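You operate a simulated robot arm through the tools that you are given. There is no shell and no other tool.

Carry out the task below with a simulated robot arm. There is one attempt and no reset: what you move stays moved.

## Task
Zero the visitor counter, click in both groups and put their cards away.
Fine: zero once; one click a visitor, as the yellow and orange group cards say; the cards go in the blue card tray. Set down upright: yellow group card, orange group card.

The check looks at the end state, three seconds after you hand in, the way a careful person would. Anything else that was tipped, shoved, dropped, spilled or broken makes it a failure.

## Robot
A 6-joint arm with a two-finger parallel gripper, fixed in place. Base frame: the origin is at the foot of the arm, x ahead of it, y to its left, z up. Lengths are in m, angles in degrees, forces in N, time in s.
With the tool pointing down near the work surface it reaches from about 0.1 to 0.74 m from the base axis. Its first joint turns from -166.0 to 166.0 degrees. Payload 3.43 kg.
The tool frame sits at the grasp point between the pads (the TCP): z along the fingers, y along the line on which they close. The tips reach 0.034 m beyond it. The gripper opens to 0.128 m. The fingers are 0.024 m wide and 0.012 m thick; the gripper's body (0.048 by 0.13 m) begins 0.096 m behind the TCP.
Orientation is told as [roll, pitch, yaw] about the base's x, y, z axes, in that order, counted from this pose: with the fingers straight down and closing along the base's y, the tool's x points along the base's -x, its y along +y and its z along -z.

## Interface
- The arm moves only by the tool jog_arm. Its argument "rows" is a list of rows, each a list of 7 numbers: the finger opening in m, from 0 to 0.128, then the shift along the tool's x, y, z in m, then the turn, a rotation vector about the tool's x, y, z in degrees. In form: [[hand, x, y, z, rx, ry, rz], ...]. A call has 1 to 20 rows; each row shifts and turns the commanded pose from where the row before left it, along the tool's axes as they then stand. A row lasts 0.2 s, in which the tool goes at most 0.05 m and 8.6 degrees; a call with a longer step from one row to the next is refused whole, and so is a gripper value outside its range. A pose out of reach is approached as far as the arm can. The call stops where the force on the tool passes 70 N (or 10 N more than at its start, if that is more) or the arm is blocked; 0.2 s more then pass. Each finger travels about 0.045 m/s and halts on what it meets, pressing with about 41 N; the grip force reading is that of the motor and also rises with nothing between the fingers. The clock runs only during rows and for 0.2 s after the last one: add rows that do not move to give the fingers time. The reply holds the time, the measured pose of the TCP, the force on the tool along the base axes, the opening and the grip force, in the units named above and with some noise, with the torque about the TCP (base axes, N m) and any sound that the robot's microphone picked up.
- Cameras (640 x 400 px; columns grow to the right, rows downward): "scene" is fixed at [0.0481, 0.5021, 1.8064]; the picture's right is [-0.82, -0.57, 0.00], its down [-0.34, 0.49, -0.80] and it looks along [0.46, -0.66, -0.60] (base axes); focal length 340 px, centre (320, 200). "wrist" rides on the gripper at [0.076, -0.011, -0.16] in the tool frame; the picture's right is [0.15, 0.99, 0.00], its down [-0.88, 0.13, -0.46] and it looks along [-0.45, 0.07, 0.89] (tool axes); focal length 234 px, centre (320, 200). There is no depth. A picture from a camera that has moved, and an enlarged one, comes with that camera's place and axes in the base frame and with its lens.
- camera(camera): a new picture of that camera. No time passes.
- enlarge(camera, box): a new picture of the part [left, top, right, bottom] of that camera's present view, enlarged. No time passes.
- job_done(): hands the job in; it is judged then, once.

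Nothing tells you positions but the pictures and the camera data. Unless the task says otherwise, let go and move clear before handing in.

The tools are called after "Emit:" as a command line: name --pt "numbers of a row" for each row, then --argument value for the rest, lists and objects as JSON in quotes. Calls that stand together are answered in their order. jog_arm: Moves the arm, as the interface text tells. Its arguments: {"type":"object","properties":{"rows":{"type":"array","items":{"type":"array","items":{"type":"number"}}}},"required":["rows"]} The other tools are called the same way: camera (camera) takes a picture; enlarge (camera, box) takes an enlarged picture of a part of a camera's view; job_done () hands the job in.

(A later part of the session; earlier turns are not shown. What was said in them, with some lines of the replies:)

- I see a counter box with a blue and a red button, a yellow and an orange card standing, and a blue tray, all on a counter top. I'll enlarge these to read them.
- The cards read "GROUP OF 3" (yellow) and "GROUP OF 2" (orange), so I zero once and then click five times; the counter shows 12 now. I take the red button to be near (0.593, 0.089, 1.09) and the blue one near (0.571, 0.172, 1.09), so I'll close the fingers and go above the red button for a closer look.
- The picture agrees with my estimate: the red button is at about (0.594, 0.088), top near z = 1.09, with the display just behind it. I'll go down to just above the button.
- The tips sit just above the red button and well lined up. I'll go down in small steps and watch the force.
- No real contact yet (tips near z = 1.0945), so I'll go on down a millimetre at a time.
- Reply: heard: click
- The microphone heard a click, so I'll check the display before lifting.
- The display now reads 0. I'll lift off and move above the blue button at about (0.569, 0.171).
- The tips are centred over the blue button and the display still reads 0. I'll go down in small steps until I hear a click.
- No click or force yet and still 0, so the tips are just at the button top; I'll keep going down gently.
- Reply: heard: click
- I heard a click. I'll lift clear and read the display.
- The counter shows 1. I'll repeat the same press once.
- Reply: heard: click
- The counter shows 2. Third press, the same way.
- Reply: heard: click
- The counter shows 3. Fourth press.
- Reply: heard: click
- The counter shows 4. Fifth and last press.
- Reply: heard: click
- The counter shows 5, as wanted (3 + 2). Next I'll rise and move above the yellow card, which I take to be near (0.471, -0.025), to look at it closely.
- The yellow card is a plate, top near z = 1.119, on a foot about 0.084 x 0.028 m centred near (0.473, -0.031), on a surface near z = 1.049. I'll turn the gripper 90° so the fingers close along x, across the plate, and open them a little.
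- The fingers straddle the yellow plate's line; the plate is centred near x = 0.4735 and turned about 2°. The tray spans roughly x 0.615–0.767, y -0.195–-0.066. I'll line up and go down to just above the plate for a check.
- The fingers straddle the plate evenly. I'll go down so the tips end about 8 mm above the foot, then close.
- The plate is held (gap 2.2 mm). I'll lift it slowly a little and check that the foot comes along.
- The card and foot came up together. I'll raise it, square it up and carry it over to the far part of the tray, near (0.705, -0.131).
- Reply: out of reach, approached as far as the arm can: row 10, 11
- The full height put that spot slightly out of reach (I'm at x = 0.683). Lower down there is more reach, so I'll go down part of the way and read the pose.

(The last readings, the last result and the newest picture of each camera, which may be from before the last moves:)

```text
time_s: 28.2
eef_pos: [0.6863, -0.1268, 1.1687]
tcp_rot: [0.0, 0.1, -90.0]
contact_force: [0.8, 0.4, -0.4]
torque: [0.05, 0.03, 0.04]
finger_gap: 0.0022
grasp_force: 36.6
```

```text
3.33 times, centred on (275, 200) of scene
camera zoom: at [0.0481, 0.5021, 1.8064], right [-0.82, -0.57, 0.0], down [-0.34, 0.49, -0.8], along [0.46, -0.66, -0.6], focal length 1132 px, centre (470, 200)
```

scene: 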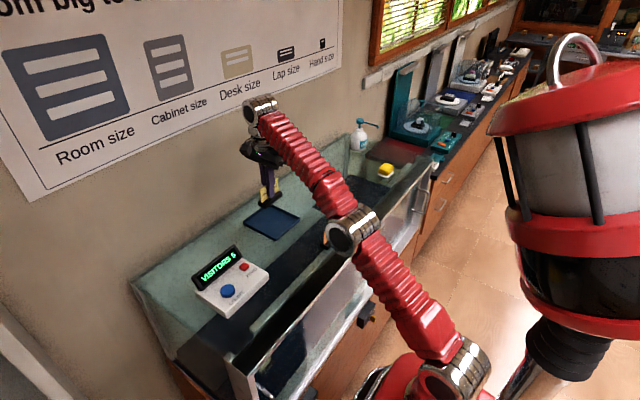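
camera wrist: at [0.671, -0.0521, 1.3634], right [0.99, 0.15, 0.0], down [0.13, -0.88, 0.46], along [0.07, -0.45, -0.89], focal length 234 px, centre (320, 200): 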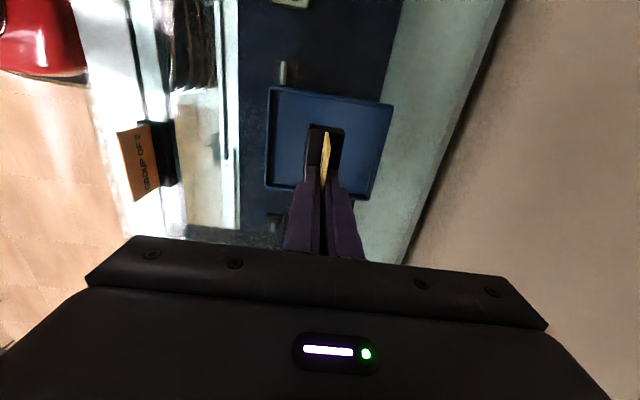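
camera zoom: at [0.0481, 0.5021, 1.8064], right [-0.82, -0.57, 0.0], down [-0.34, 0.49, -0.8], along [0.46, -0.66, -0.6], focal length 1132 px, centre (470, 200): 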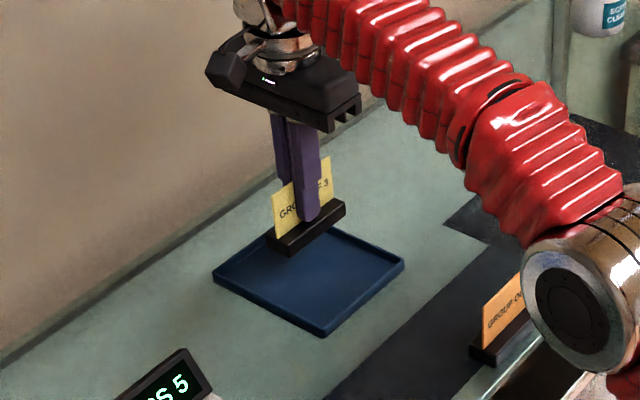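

Emit:
jog_arm --pt "0.0 -0.001 0.01 0.01 0 0 0" --pt "0.0 -0.001 0.008 0.01 0 0 0" --pt "0.0 0 0 0 0 0 0" --pt "0.0 0 0 0 0 0 0"

Emit:
camera --camera "scene"

Emit:
enlarge --camera "wrist" --box '[240, 60, 420, 260]'

```text
time_s: 29.2
eef_pos: [0.7017, -0.1293, 1.1483]
tcp_rot: [0.0, 0.1, -90.0]
contact_force: [0.4, 0.1, -0.6]
torque: [0.01, 0.0, 0.01]
finger_gap: 0.0022
grasp_force: 36.4
```

```text
taken
```

scene: 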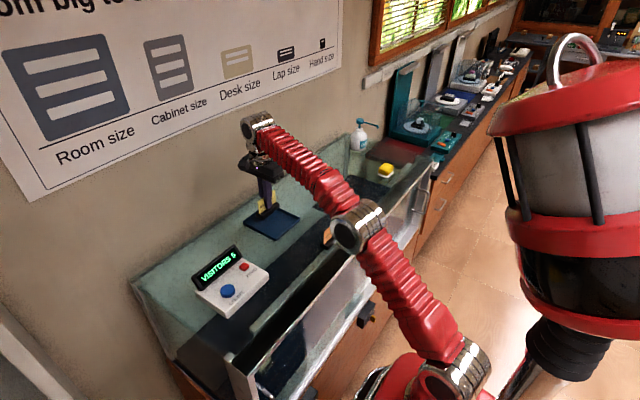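

```text
2.00 times, centred on (330, 160) of wrist
camera zoom: at [0.6897, -0.0535, 1.3088], right [0.99, 0.15, 0.0], down [0.13, -0.88, 0.46], along [0.07, -0.45, -0.89], focal length 468 px, centre (300, 280)
```

zoom: 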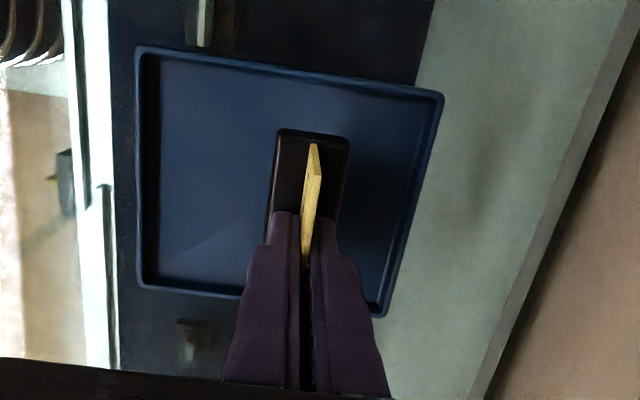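

The card hangs over the tray at about (0.702, -0.130), inside the rims on all sides. I'll lower it to just above the tray floor, then in small steps until it touches.

Emit:
jog_arm --pt "0.0 -0.001 0 0.012 0 0 0" --pt "0.0 0 0 0.012 0 0 0" --pt "0.0 0 0 0.006 0 0 0" --pt "0.0 0 0 0 0 0 0"

Emit:
enlarge --camera "scene" --box '[230, 170, 320, 250]'

Emit:
enlarge --camera "wrist" --box '[240, 60, 420, 260]'

```text
time_s: 30.2
eef_pos: [0.7025, -0.1297, 1.1198]
tcp_rot: [0.0, 0.0, -90.1]
contact_force: [-0.6, -0.5, -1.4]
torque: [0.0, 0.05, 0.02]
finger_gap: 0.0021
grasp_force: 37.2
```

```text
5.00 times, centred on (275, 210) of scene
camera zoom: at [0.0481, 0.5021, 1.8064], right [-0.82, -0.57, 0.0], down [-0.34, 0.49, -0.8], along [0.46, -0.66, -0.6], focal length 1698 px, centre (545, 150)
```

zoom: 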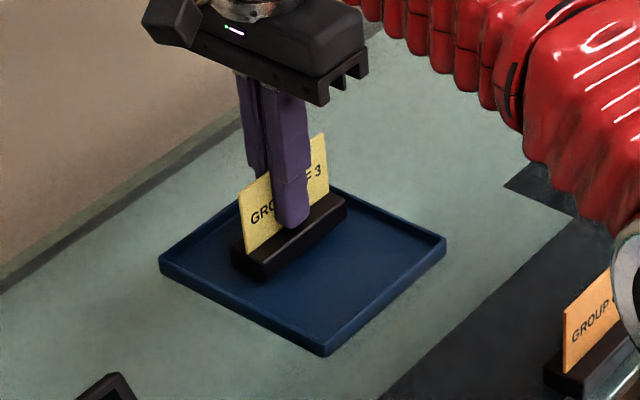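

```text
2.00 times, centred on (330, 160) of wrist
camera zoom: at [0.6909, -0.0554, 1.2794], right [0.99, 0.15, 0.0], down [0.13, -0.88, 0.46], along [0.07, -0.45, -0.89], focal length 468 px, centre (300, 280)
```

zoom: 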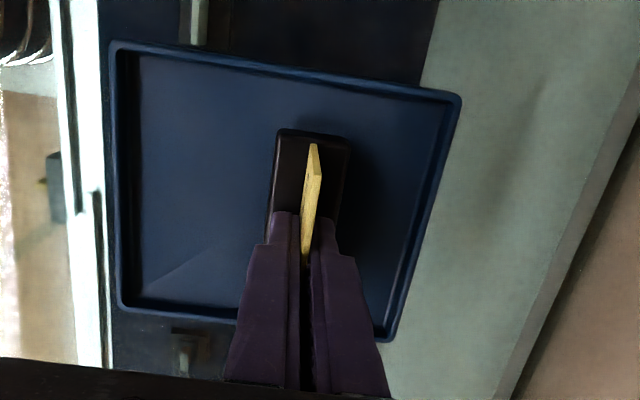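

Emit:
jog_arm --pt "0.0 0 0 0.002 0 0 0" --pt "0.0 0 0 0.002 0 0 0" --pt "0.0 0 0 0.001 0 0 0"

```text
time_s: 31.0
eef_pos: [0.7039, -0.1296, 1.1128]
tcp_rot: [0.0, -0.1, -89.9]
contact_force: [0.0, 0.4, -0.4]
torque: [0.03, -0.01, -0.02]
finger_gap: 0.0021
grasp_force: 36.6
```

No contact force yet, so I'll keep lowering in small steps.

Emit:
jog_arm --pt "0.0 0 0 0.001 0 0 0" --pt "0.0 0 0 0.001 0 0 0"

Emit:
enlarge --camera "scene" --box '[250, 180, 300, 230]'

```text
time_s: 31.6
eef_pos: [0.7031, -0.1297, 1.1112]
tcp_rot: [0.1, 0.1, -90.0]
contact_force: [-0.9, 1.1, 4.6]
torque: [-0.01, 0.1, 0.04]
finger_gap: 0.0018
grasp_force: 37.0
```

```text
8.00 times, centred on (275, 205) of scene
camera zoom: at [0.0481, 0.5021, 1.8064], right [-0.82, -0.57, 0.0], down [-0.34, 0.49, -0.8], along [0.46, -0.66, -0.6], focal length 2717 px, centre (680, 160)
```

zoom: 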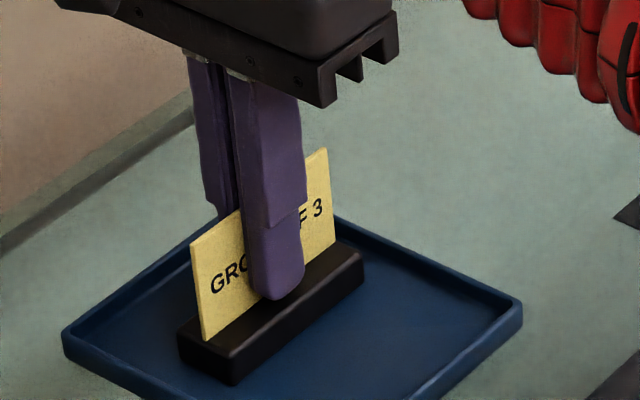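

Contact at 4.6 N: the foot rests on the tray floor. I'll open the fingers slightly and rise straight up.

Emit:
jog_arm --pt "0.008 0 0 0 0 0 0" --pt "0.018 0 0 0 0 0 0" --pt "0.03 0 0 0 0 0 0" --pt "0.034 0 0 0 0 0 0" --pt "0.034 0 0 0 0 0 0" --pt "0.034 0 0 -0.015 0 0 0" --pt "0.034 0 0 -0.025 0 0 0" --pt "0.034 0 -0.012 -0.03 0 0 0" --pt "0.034 0 -0.03 -0.02 0 0 0" --pt "0.034 0 -0.04 -0.01 0 0 0" --pt "0.034 0 0 0 0 0 0"

Emit:
camera --camera "wrist"

Emit:
enlarge --camera "scene" --box '[230, 160, 350, 260]'

```text
time_s: 34.0
eef_pos: [0.6208, -0.1303, 1.2113]
tcp_rot: [0.0, 0.1, -90.0]
contact_force: [-0.1, -0.2, 0.6]
torque: [-0.02, 0.0, 0.05]
finger_gap: 0.0341
grasp_force: 0.2
```

```text
taken
camera wrist: at [0.6083, -0.0555, 1.3714], right [0.99, 0.15, 0.0], down [0.13, -0.88, 0.46], along [0.07, -0.45, -0.89], focal length 234 px, centre (320, 200)
```

wrist: 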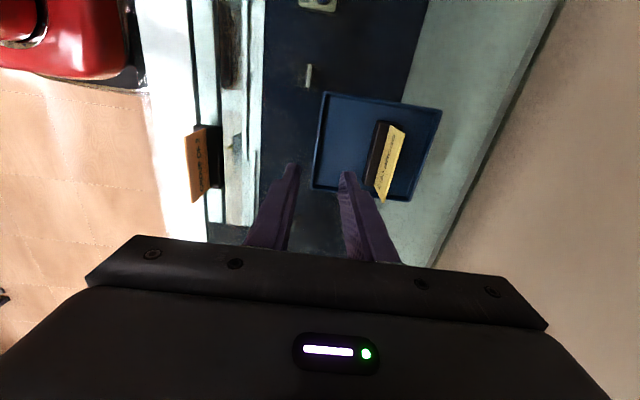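

```text
4.00 times, centred on (290, 210) of scene
camera zoom: at [0.0481, 0.5021, 1.8064], right [-0.82, -0.57, 0.0], down [-0.34, 0.49, -0.8], along [0.46, -0.66, -0.6], focal length 1359 px, centre (440, 160)
```

zoom: 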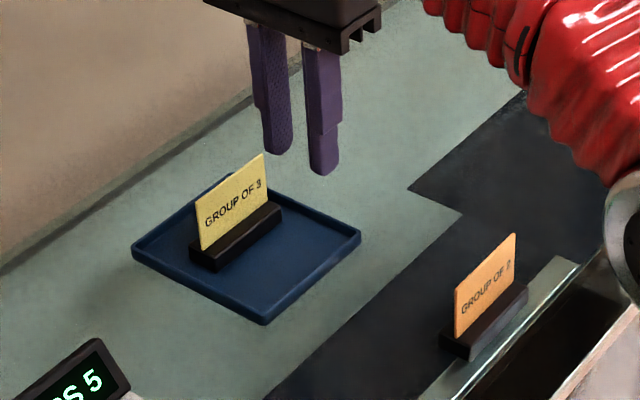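

The yellow card stands upright in the tray. Now I'll move back above the orange card, which I take to be near (0.467, -0.169), and look at it.

Emit:
jog_arm --pt "0.036 -0.008 -0.03 -0.007 0 0 0" --pt "0.036 -0.008 -0.031 -0.007 0 0 0" --pt "0.036 -0.008 -0.031 -0.007 0 0 0" --pt "0.036 -0.008 -0.031 -0.007 0 0 0" --pt "0.036 -0.006 -0.031 -0.006 0 0 0" --pt "0.036 0 0 0 0 0 0"

Emit:
enlarge --camera "wrist" --box '[240, 60, 400, 260]'

Emit:
enlarge --camera "scene" --box '[280, 190, 370, 270]'

```text
time_s: 35.4
eef_pos: [0.4647, -0.1699, 1.2444]
tcp_rot: [0.0, 0.0, -89.9]
contact_force: [-0.1, -0.6, 0.2]
torque: [0.02, -0.01, 0.02]
finger_gap: 0.036
grasp_force: 0.1
```

```text
2.00 times, centred on (320, 160) of wrist
camera zoom: at [0.4518, -0.0941, 1.4047], right [0.99, 0.15, 0.0], down [0.13, -0.88, 0.46], along [0.07, -0.45, -0.89], focal length 468 px, centre (320, 280)
```

zoom: 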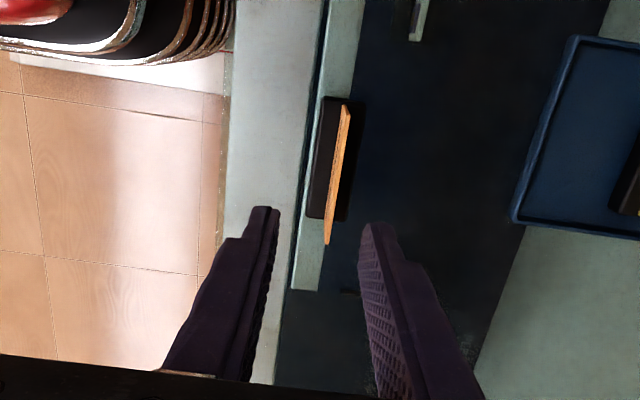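

```text
5.00 times, centred on (325, 230) of scene
camera zoom: at [0.0481, 0.5021, 1.8064], right [-0.82, -0.57, 0.0], down [-0.34, 0.49, -0.8], along [0.46, -0.66, -0.6], focal length 1698 px, centre (295, 50)
```

zoom: 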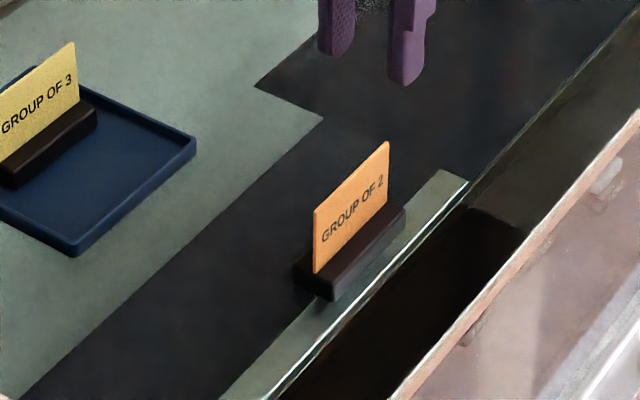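

The orange plate is centred near (0.473, -0.168) and turned about 1.5°. I'll line up and go down to just above it.

Emit:
jog_arm --pt "0.036 0.002 0.009 0.01 0 0 -1.5" --pt "0.036 0 0 0.03 0 0 0" --pt "0.036 0 0 0.03 0 0 0" --pt "0.036 0 0 0.012 0 0 0" --pt "0.036 0 0 0 0 0 0"

Emit:
enlarge --camera "wrist" --box '[240, 60, 400, 260]'

Emit:
enlarge --camera "scene" --box '[280, 190, 370, 270]'

```text
time_s: 36.6
eef_pos: [0.475, -0.1665, 1.1634]
tcp_rot: [0.1, 0.0, -88.4]
contact_force: [0.3, -1.2, 0.3]
torque: [0.0, 0.01, 0.0]
finger_gap: 0.036
grasp_force: 0.0
```

```text
2.00 times, centred on (320, 160) of wrist
camera zoom: at [0.4601, -0.0924, 1.3232], right [0.98, 0.17, 0.0], down [0.15, -0.88, 0.46], along [0.08, -0.45, -0.89], focal length 468 px, centre (320, 280)
```

zoom: 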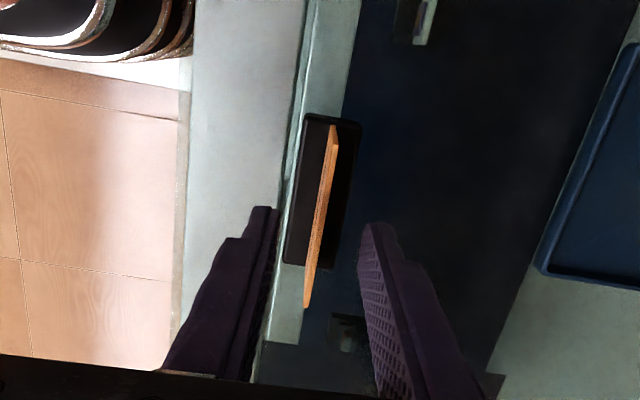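

```text
5.00 times, centred on (325, 230) of scene
camera zoom: at [0.0481, 0.5021, 1.8064], right [-0.82, -0.57, 0.0], down [-0.34, 0.49, -0.8], along [0.46, -0.66, -0.6], focal length 1698 px, centre (295, 50)
```

zoom: 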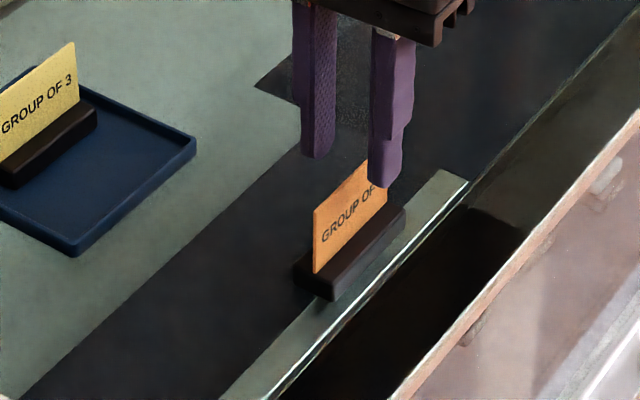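

The alignment matches the yellow one. I'll go down to grip height, close, and lift a little.

Emit:
jog_arm --pt "0.036 0 0 0.02 0 0 0" --pt "0.036 0 0 0.02 0 0 0" --pt "0.036 0 0 0.015 0 0 0" --pt "0.036 0 0 0 0 0 0"

Emit:
enlarge --camera "wrist" --box '[240, 60, 400, 260]'

```text
time_s: 37.6
eef_pos: [0.4749, -0.1664, 1.1075]
tcp_rot: [0.0, 0.0, -88.5]
contact_force: [0.2, 0.5, -0.5]
torque: [0.03, -0.01, 0.0]
finger_gap: 0.0357
grasp_force: 0.1
```

```text
2.00 times, centred on (320, 160) of wrist
camera zoom: at [0.4605, -0.0921, 1.2677], right [0.98, 0.17, 0.0], down [0.15, -0.88, 0.46], along [0.08, -0.45, -0.89], focal length 468 px, centre (320, 280)
```

zoom: 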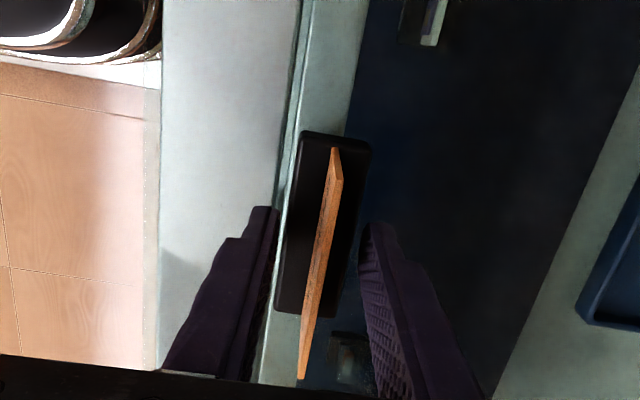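

Emit:
jog_arm --pt "0.02 0 0 0 0 0 0" --pt "0.01 0 0 0 0 0 0" --pt "0.0 0 0 0 0 0 0" --pt "0.0 0 0 0 0 0 0" --pt "0.0 0 0 0 0 0 0" --pt "0.0 0 0 -0.005 0 0 0" --pt "0.0 0 0 -0.01 0 0 0" --pt "0.0 0 0 -0.015 0 0 0" --pt "0.0 0 0 -0.01 0 0 0" --pt "0.0 0 0 0 0 0 0"

Emit:
enlarge --camera "wrist" --box '[240, 60, 400, 260]'

Emit:
enlarge --camera "scene" --box '[270, 180, 370, 270]'

```text
time_s: 39.8
eef_pos: [0.4759, -0.1671, 1.1474]
tcp_rot: [-0.1, 0.0, -88.5]
contact_force: [0.2, -0.2, 0.4]
torque: [0.02, 0.01, 0.03]
finger_gap: 0.002
grasp_force: 36.9
```

```text
2.00 times, centred on (320, 160) of wrist
camera zoom: at [0.4616, -0.0924, 1.3071], right [0.98, 0.17, 0.0], down [0.15, -0.88, 0.46], along [0.08, -0.45, -0.89], focal length 468 px, centre (320, 280)
```

zoom: 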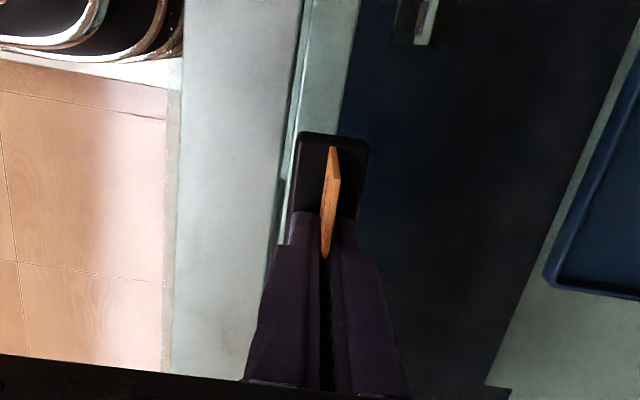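

```text
4.44 times, centred on (320, 225) of scene
camera zoom: at [0.0481, 0.5021, 1.8064], right [-0.82, -0.57, 0.0], down [-0.34, 0.49, -0.8], along [0.46, -0.66, -0.6], focal length 1510 px, centre (320, 89)
```

zoom: 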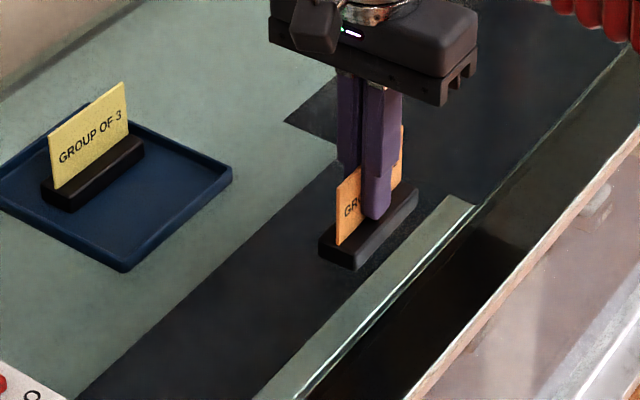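

The orange card and foot came up cleanly. I'll raise it, square it up and carry it over the near part of the tray, about (0.652, -0.131).

Emit:
jog_arm --pt "0.0 0 0 -0.025 0 0 0" --pt "0.0 0 0 -0.025 0 0 1.5" --pt "0.0 0.006 0.015 0 0 0 0" --pt "0.0 0.006 0.03 0 0 0 0" --pt "0.0 0.006 0.03 0 0 0 0" --pt "0.0 0.006 0.03 0 0 0 0" --pt "0.0 0.006 0.03 0 0 0 0" --pt "0.0 0.006 0.027 0 0 0 0" --pt "0.0 0 0.015 0 0 0 0" --pt "0.0 0 0 0 0 0 0" --pt "0.0 0 0 0 0 0 0"

Emit:
enlarge --camera "wrist" --box '[240, 60, 460, 260]'

Emit:
enlarge --camera "scene" --box '[220, 150, 330, 260]'

```text
time_s: 42.2
eef_pos: [0.6531, -0.1315, 1.1968]
tcp_rot: [0.0, 0.0, -90.0]
contact_force: [1.0, -0.6, -0.2]
torque: [-0.01, -0.01, -0.02]
finger_gap: 0.002
grasp_force: 37.3
```

```text
2.00 times, centred on (350, 160) of wrist
camera zoom: at [0.641, -0.0557, 1.3575], right [0.99, 0.15, 0.0], down [0.13, -0.88, 0.46], along [0.07, -0.45, -0.89], focal length 468 px, centre (260, 280)
```

zoom: 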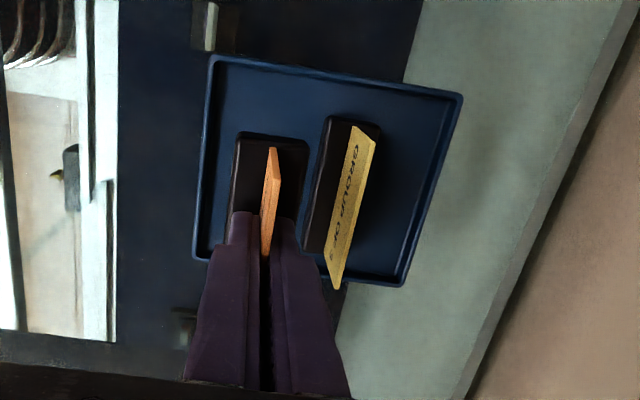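

```text
3.64 times, centred on (275, 205) of scene
camera zoom: at [0.0481, 0.5021, 1.8064], right [-0.82, -0.57, 0.0], down [-0.34, 0.49, -0.8], along [0.46, -0.66, -0.6], focal length 1235 px, centre (484, 182)
```

zoom: 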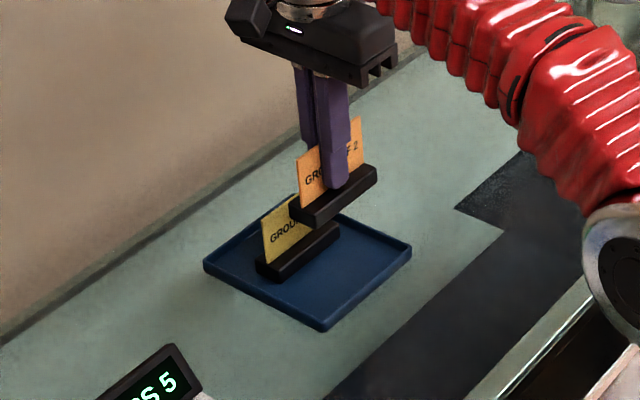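

The orange card hangs over the near half of the tray with about 2 cm to the yellow foot. I'll lower it to just above the floor.

Emit:
jog_arm --pt "0.0 0 -0.003 0.02 0 0 0" --pt "0.0 0 0 0.02 0 0 0" --pt "0.0 0 0 0.02 0 0 0" --pt "0.0 0 0 0.015 0 0 0" --pt "0.0 0 0 0 0 0 0"

Emit:
enlarge --camera "wrist" --box '[240, 60, 460, 260]'

Emit:
enlarge --camera "scene" --box '[230, 160, 330, 250]'

```text
time_s: 43.4
eef_pos: [0.6477, -0.1317, 1.1232]
tcp_rot: [0.0, 0.1, -90.0]
contact_force: [0.1, 0.7, -0.3]
torque: [-0.01, 0.01, -0.01]
finger_gap: 0.0022
grasp_force: 36.6
```

```text
2.00 times, centred on (350, 160) of wrist
camera zoom: at [0.6356, -0.0561, 1.2825], right [0.99, 0.15, 0.0], down [0.13, -0.88, 0.46], along [0.07, -0.45, -0.89], focal length 468 px, centre (260, 280)
```

zoom: 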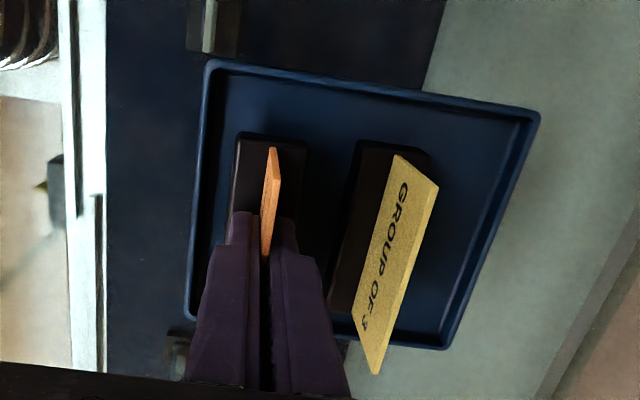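

```text
4.44 times, centred on (280, 205) of scene
camera zoom: at [0.0481, 0.5021, 1.8064], right [-0.82, -0.57, 0.0], down [-0.34, 0.49, -0.8], along [0.46, -0.66, -0.6], focal length 1510 px, centre (498, 178)
```

zoom: 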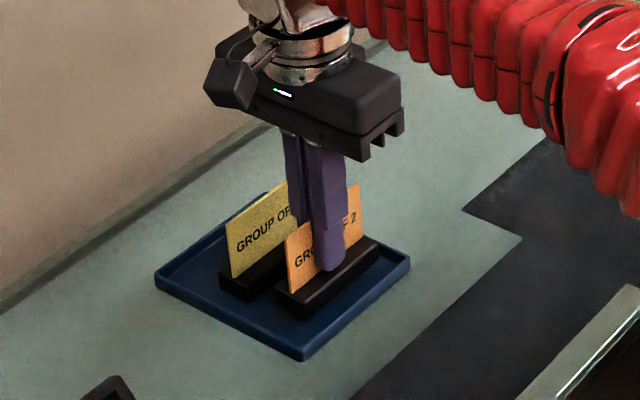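

The card is inside the tray with clearance all round. I'll lower to contact in small steps.

Emit:
jog_arm --pt "0.0 0 0 0.004 0 0 0" --pt "0.0 0 0 0.003 0 0 0" --pt "0.0 0 0 0.002 0 0 0" --pt "0.0 0 0 0.001 0 0 0"

```text
time_s: 44.4
eef_pos: [0.65, -0.1308, 1.1119]
tcp_rot: [0.0, 0.0, -89.8]
contact_force: [0.4, 0.0, 0.0]
torque: [-0.01, 0.01, 0.01]
finger_gap: 0.0025
grasp_force: 36.3
```

Emit:
jog_arm --pt "0.0 0 0 0.001 0 0 0" --pt "0.0 0 0 0.001 0 0 0"

```text
time_s: 45.0
eef_pos: [0.6514, -0.1313, 1.1138]
tcp_rot: [0.1, 0.0, -89.9]
contact_force: [1.2, -0.8, 10.9]
torque: [0.04, 0.03, -0.03]
finger_gap: 0.0024
grasp_force: 37.0
```

Contact: the foot is on the tray floor. I'll ease off by half a millimetre, open the fingers slightly and rise straight up.

Emit:
jog_arm --pt "0.0 0 0 -0.0005 0 0 0" --pt "0.008 0 0 0 0 0 0" --pt "0.016 0 0 0 0 0 0" --pt "0.026 0 0 0 0 0 0" --pt "0.03 0 0 0 0 0 0" --pt "0.03 0 0 0 0 0 0" --pt "0.03 0 0 -0.015 0 0 0" --pt "0.03 0 0 -0.025 0 0 0" --pt "0.03 0 0 -0.03 0 0 0" --pt "0.03 0 -0.03 -0.03 0 0 0" --pt "0.03 0 -0.04 -0.02 0 0 0" --pt "0.03 0 -0.04 -0.01 0 0 0" --pt "0.03 0 -0.04 0 0 0 0" --pt "0.03 0 0 0 0 0 0"

Emit:
camera --camera "scene"

Emit:
enlarge --camera "scene" --box '[180, 170, 350, 330]'

Emit:
camera --camera "wrist"

```text
time_s: 48.0
eef_pos: [0.5019, -0.1343, 1.2388]
tcp_rot: [0.0, -0.1, -90.0]
contact_force: [0.1, 0.5, 0.8]
torque: [-0.03, -0.03, -0.02]
finger_gap: 0.0301
grasp_force: 0.1
```

```text
taken
```

scene: 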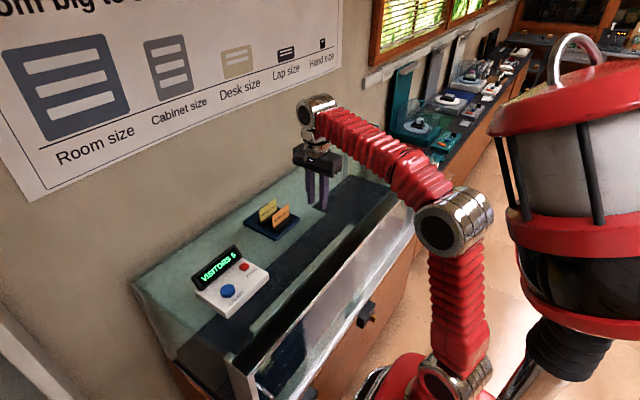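

```text
2.50 times, centred on (265, 250) of scene
camera zoom: at [0.0481, 0.5021, 1.8064], right [-0.82, -0.57, 0.0], down [-0.34, 0.49, -0.8], along [0.46, -0.66, -0.6], focal length 849 px, centre (458, 75)
```

zoom: 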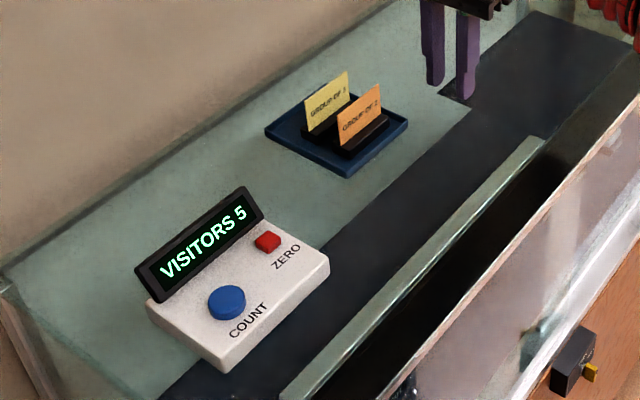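

```text
taken
camera wrist: at [0.4901, -0.0588, 1.3991], right [0.99, 0.15, 0.0], down [0.13, -0.88, 0.46], along [0.07, -0.45, -0.89], focal length 234 px, centre (320, 200)
```

wrist: 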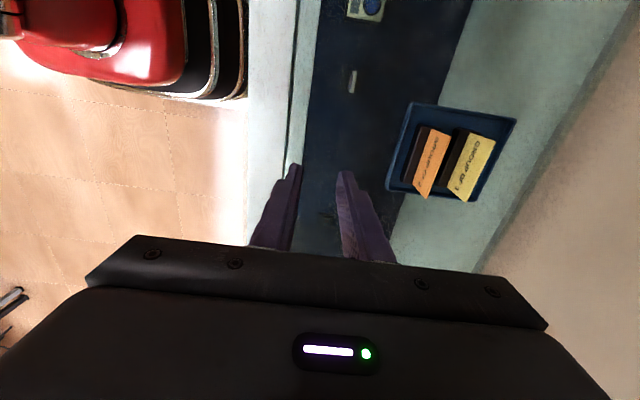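

The counter reads 5, both cards stand upright in the blue tray, nothing else was moved, and the arm is clear. I'm handing in.

Emit:
job_done

```text
The job is handed in.
```

The visitor counter was zeroed once and now reads 5: one click each for the yellow group of 3 and the orange group of 2. Both cards are standing upright in the blue tray, yellow at the back and orange in front.

Nothing else was tipped, shoved or dropped that I could see in the last pictures. The gripper had let go and was clear of the cards when I handed in. The check's result did not come back to me, so I can't say whether it passed.
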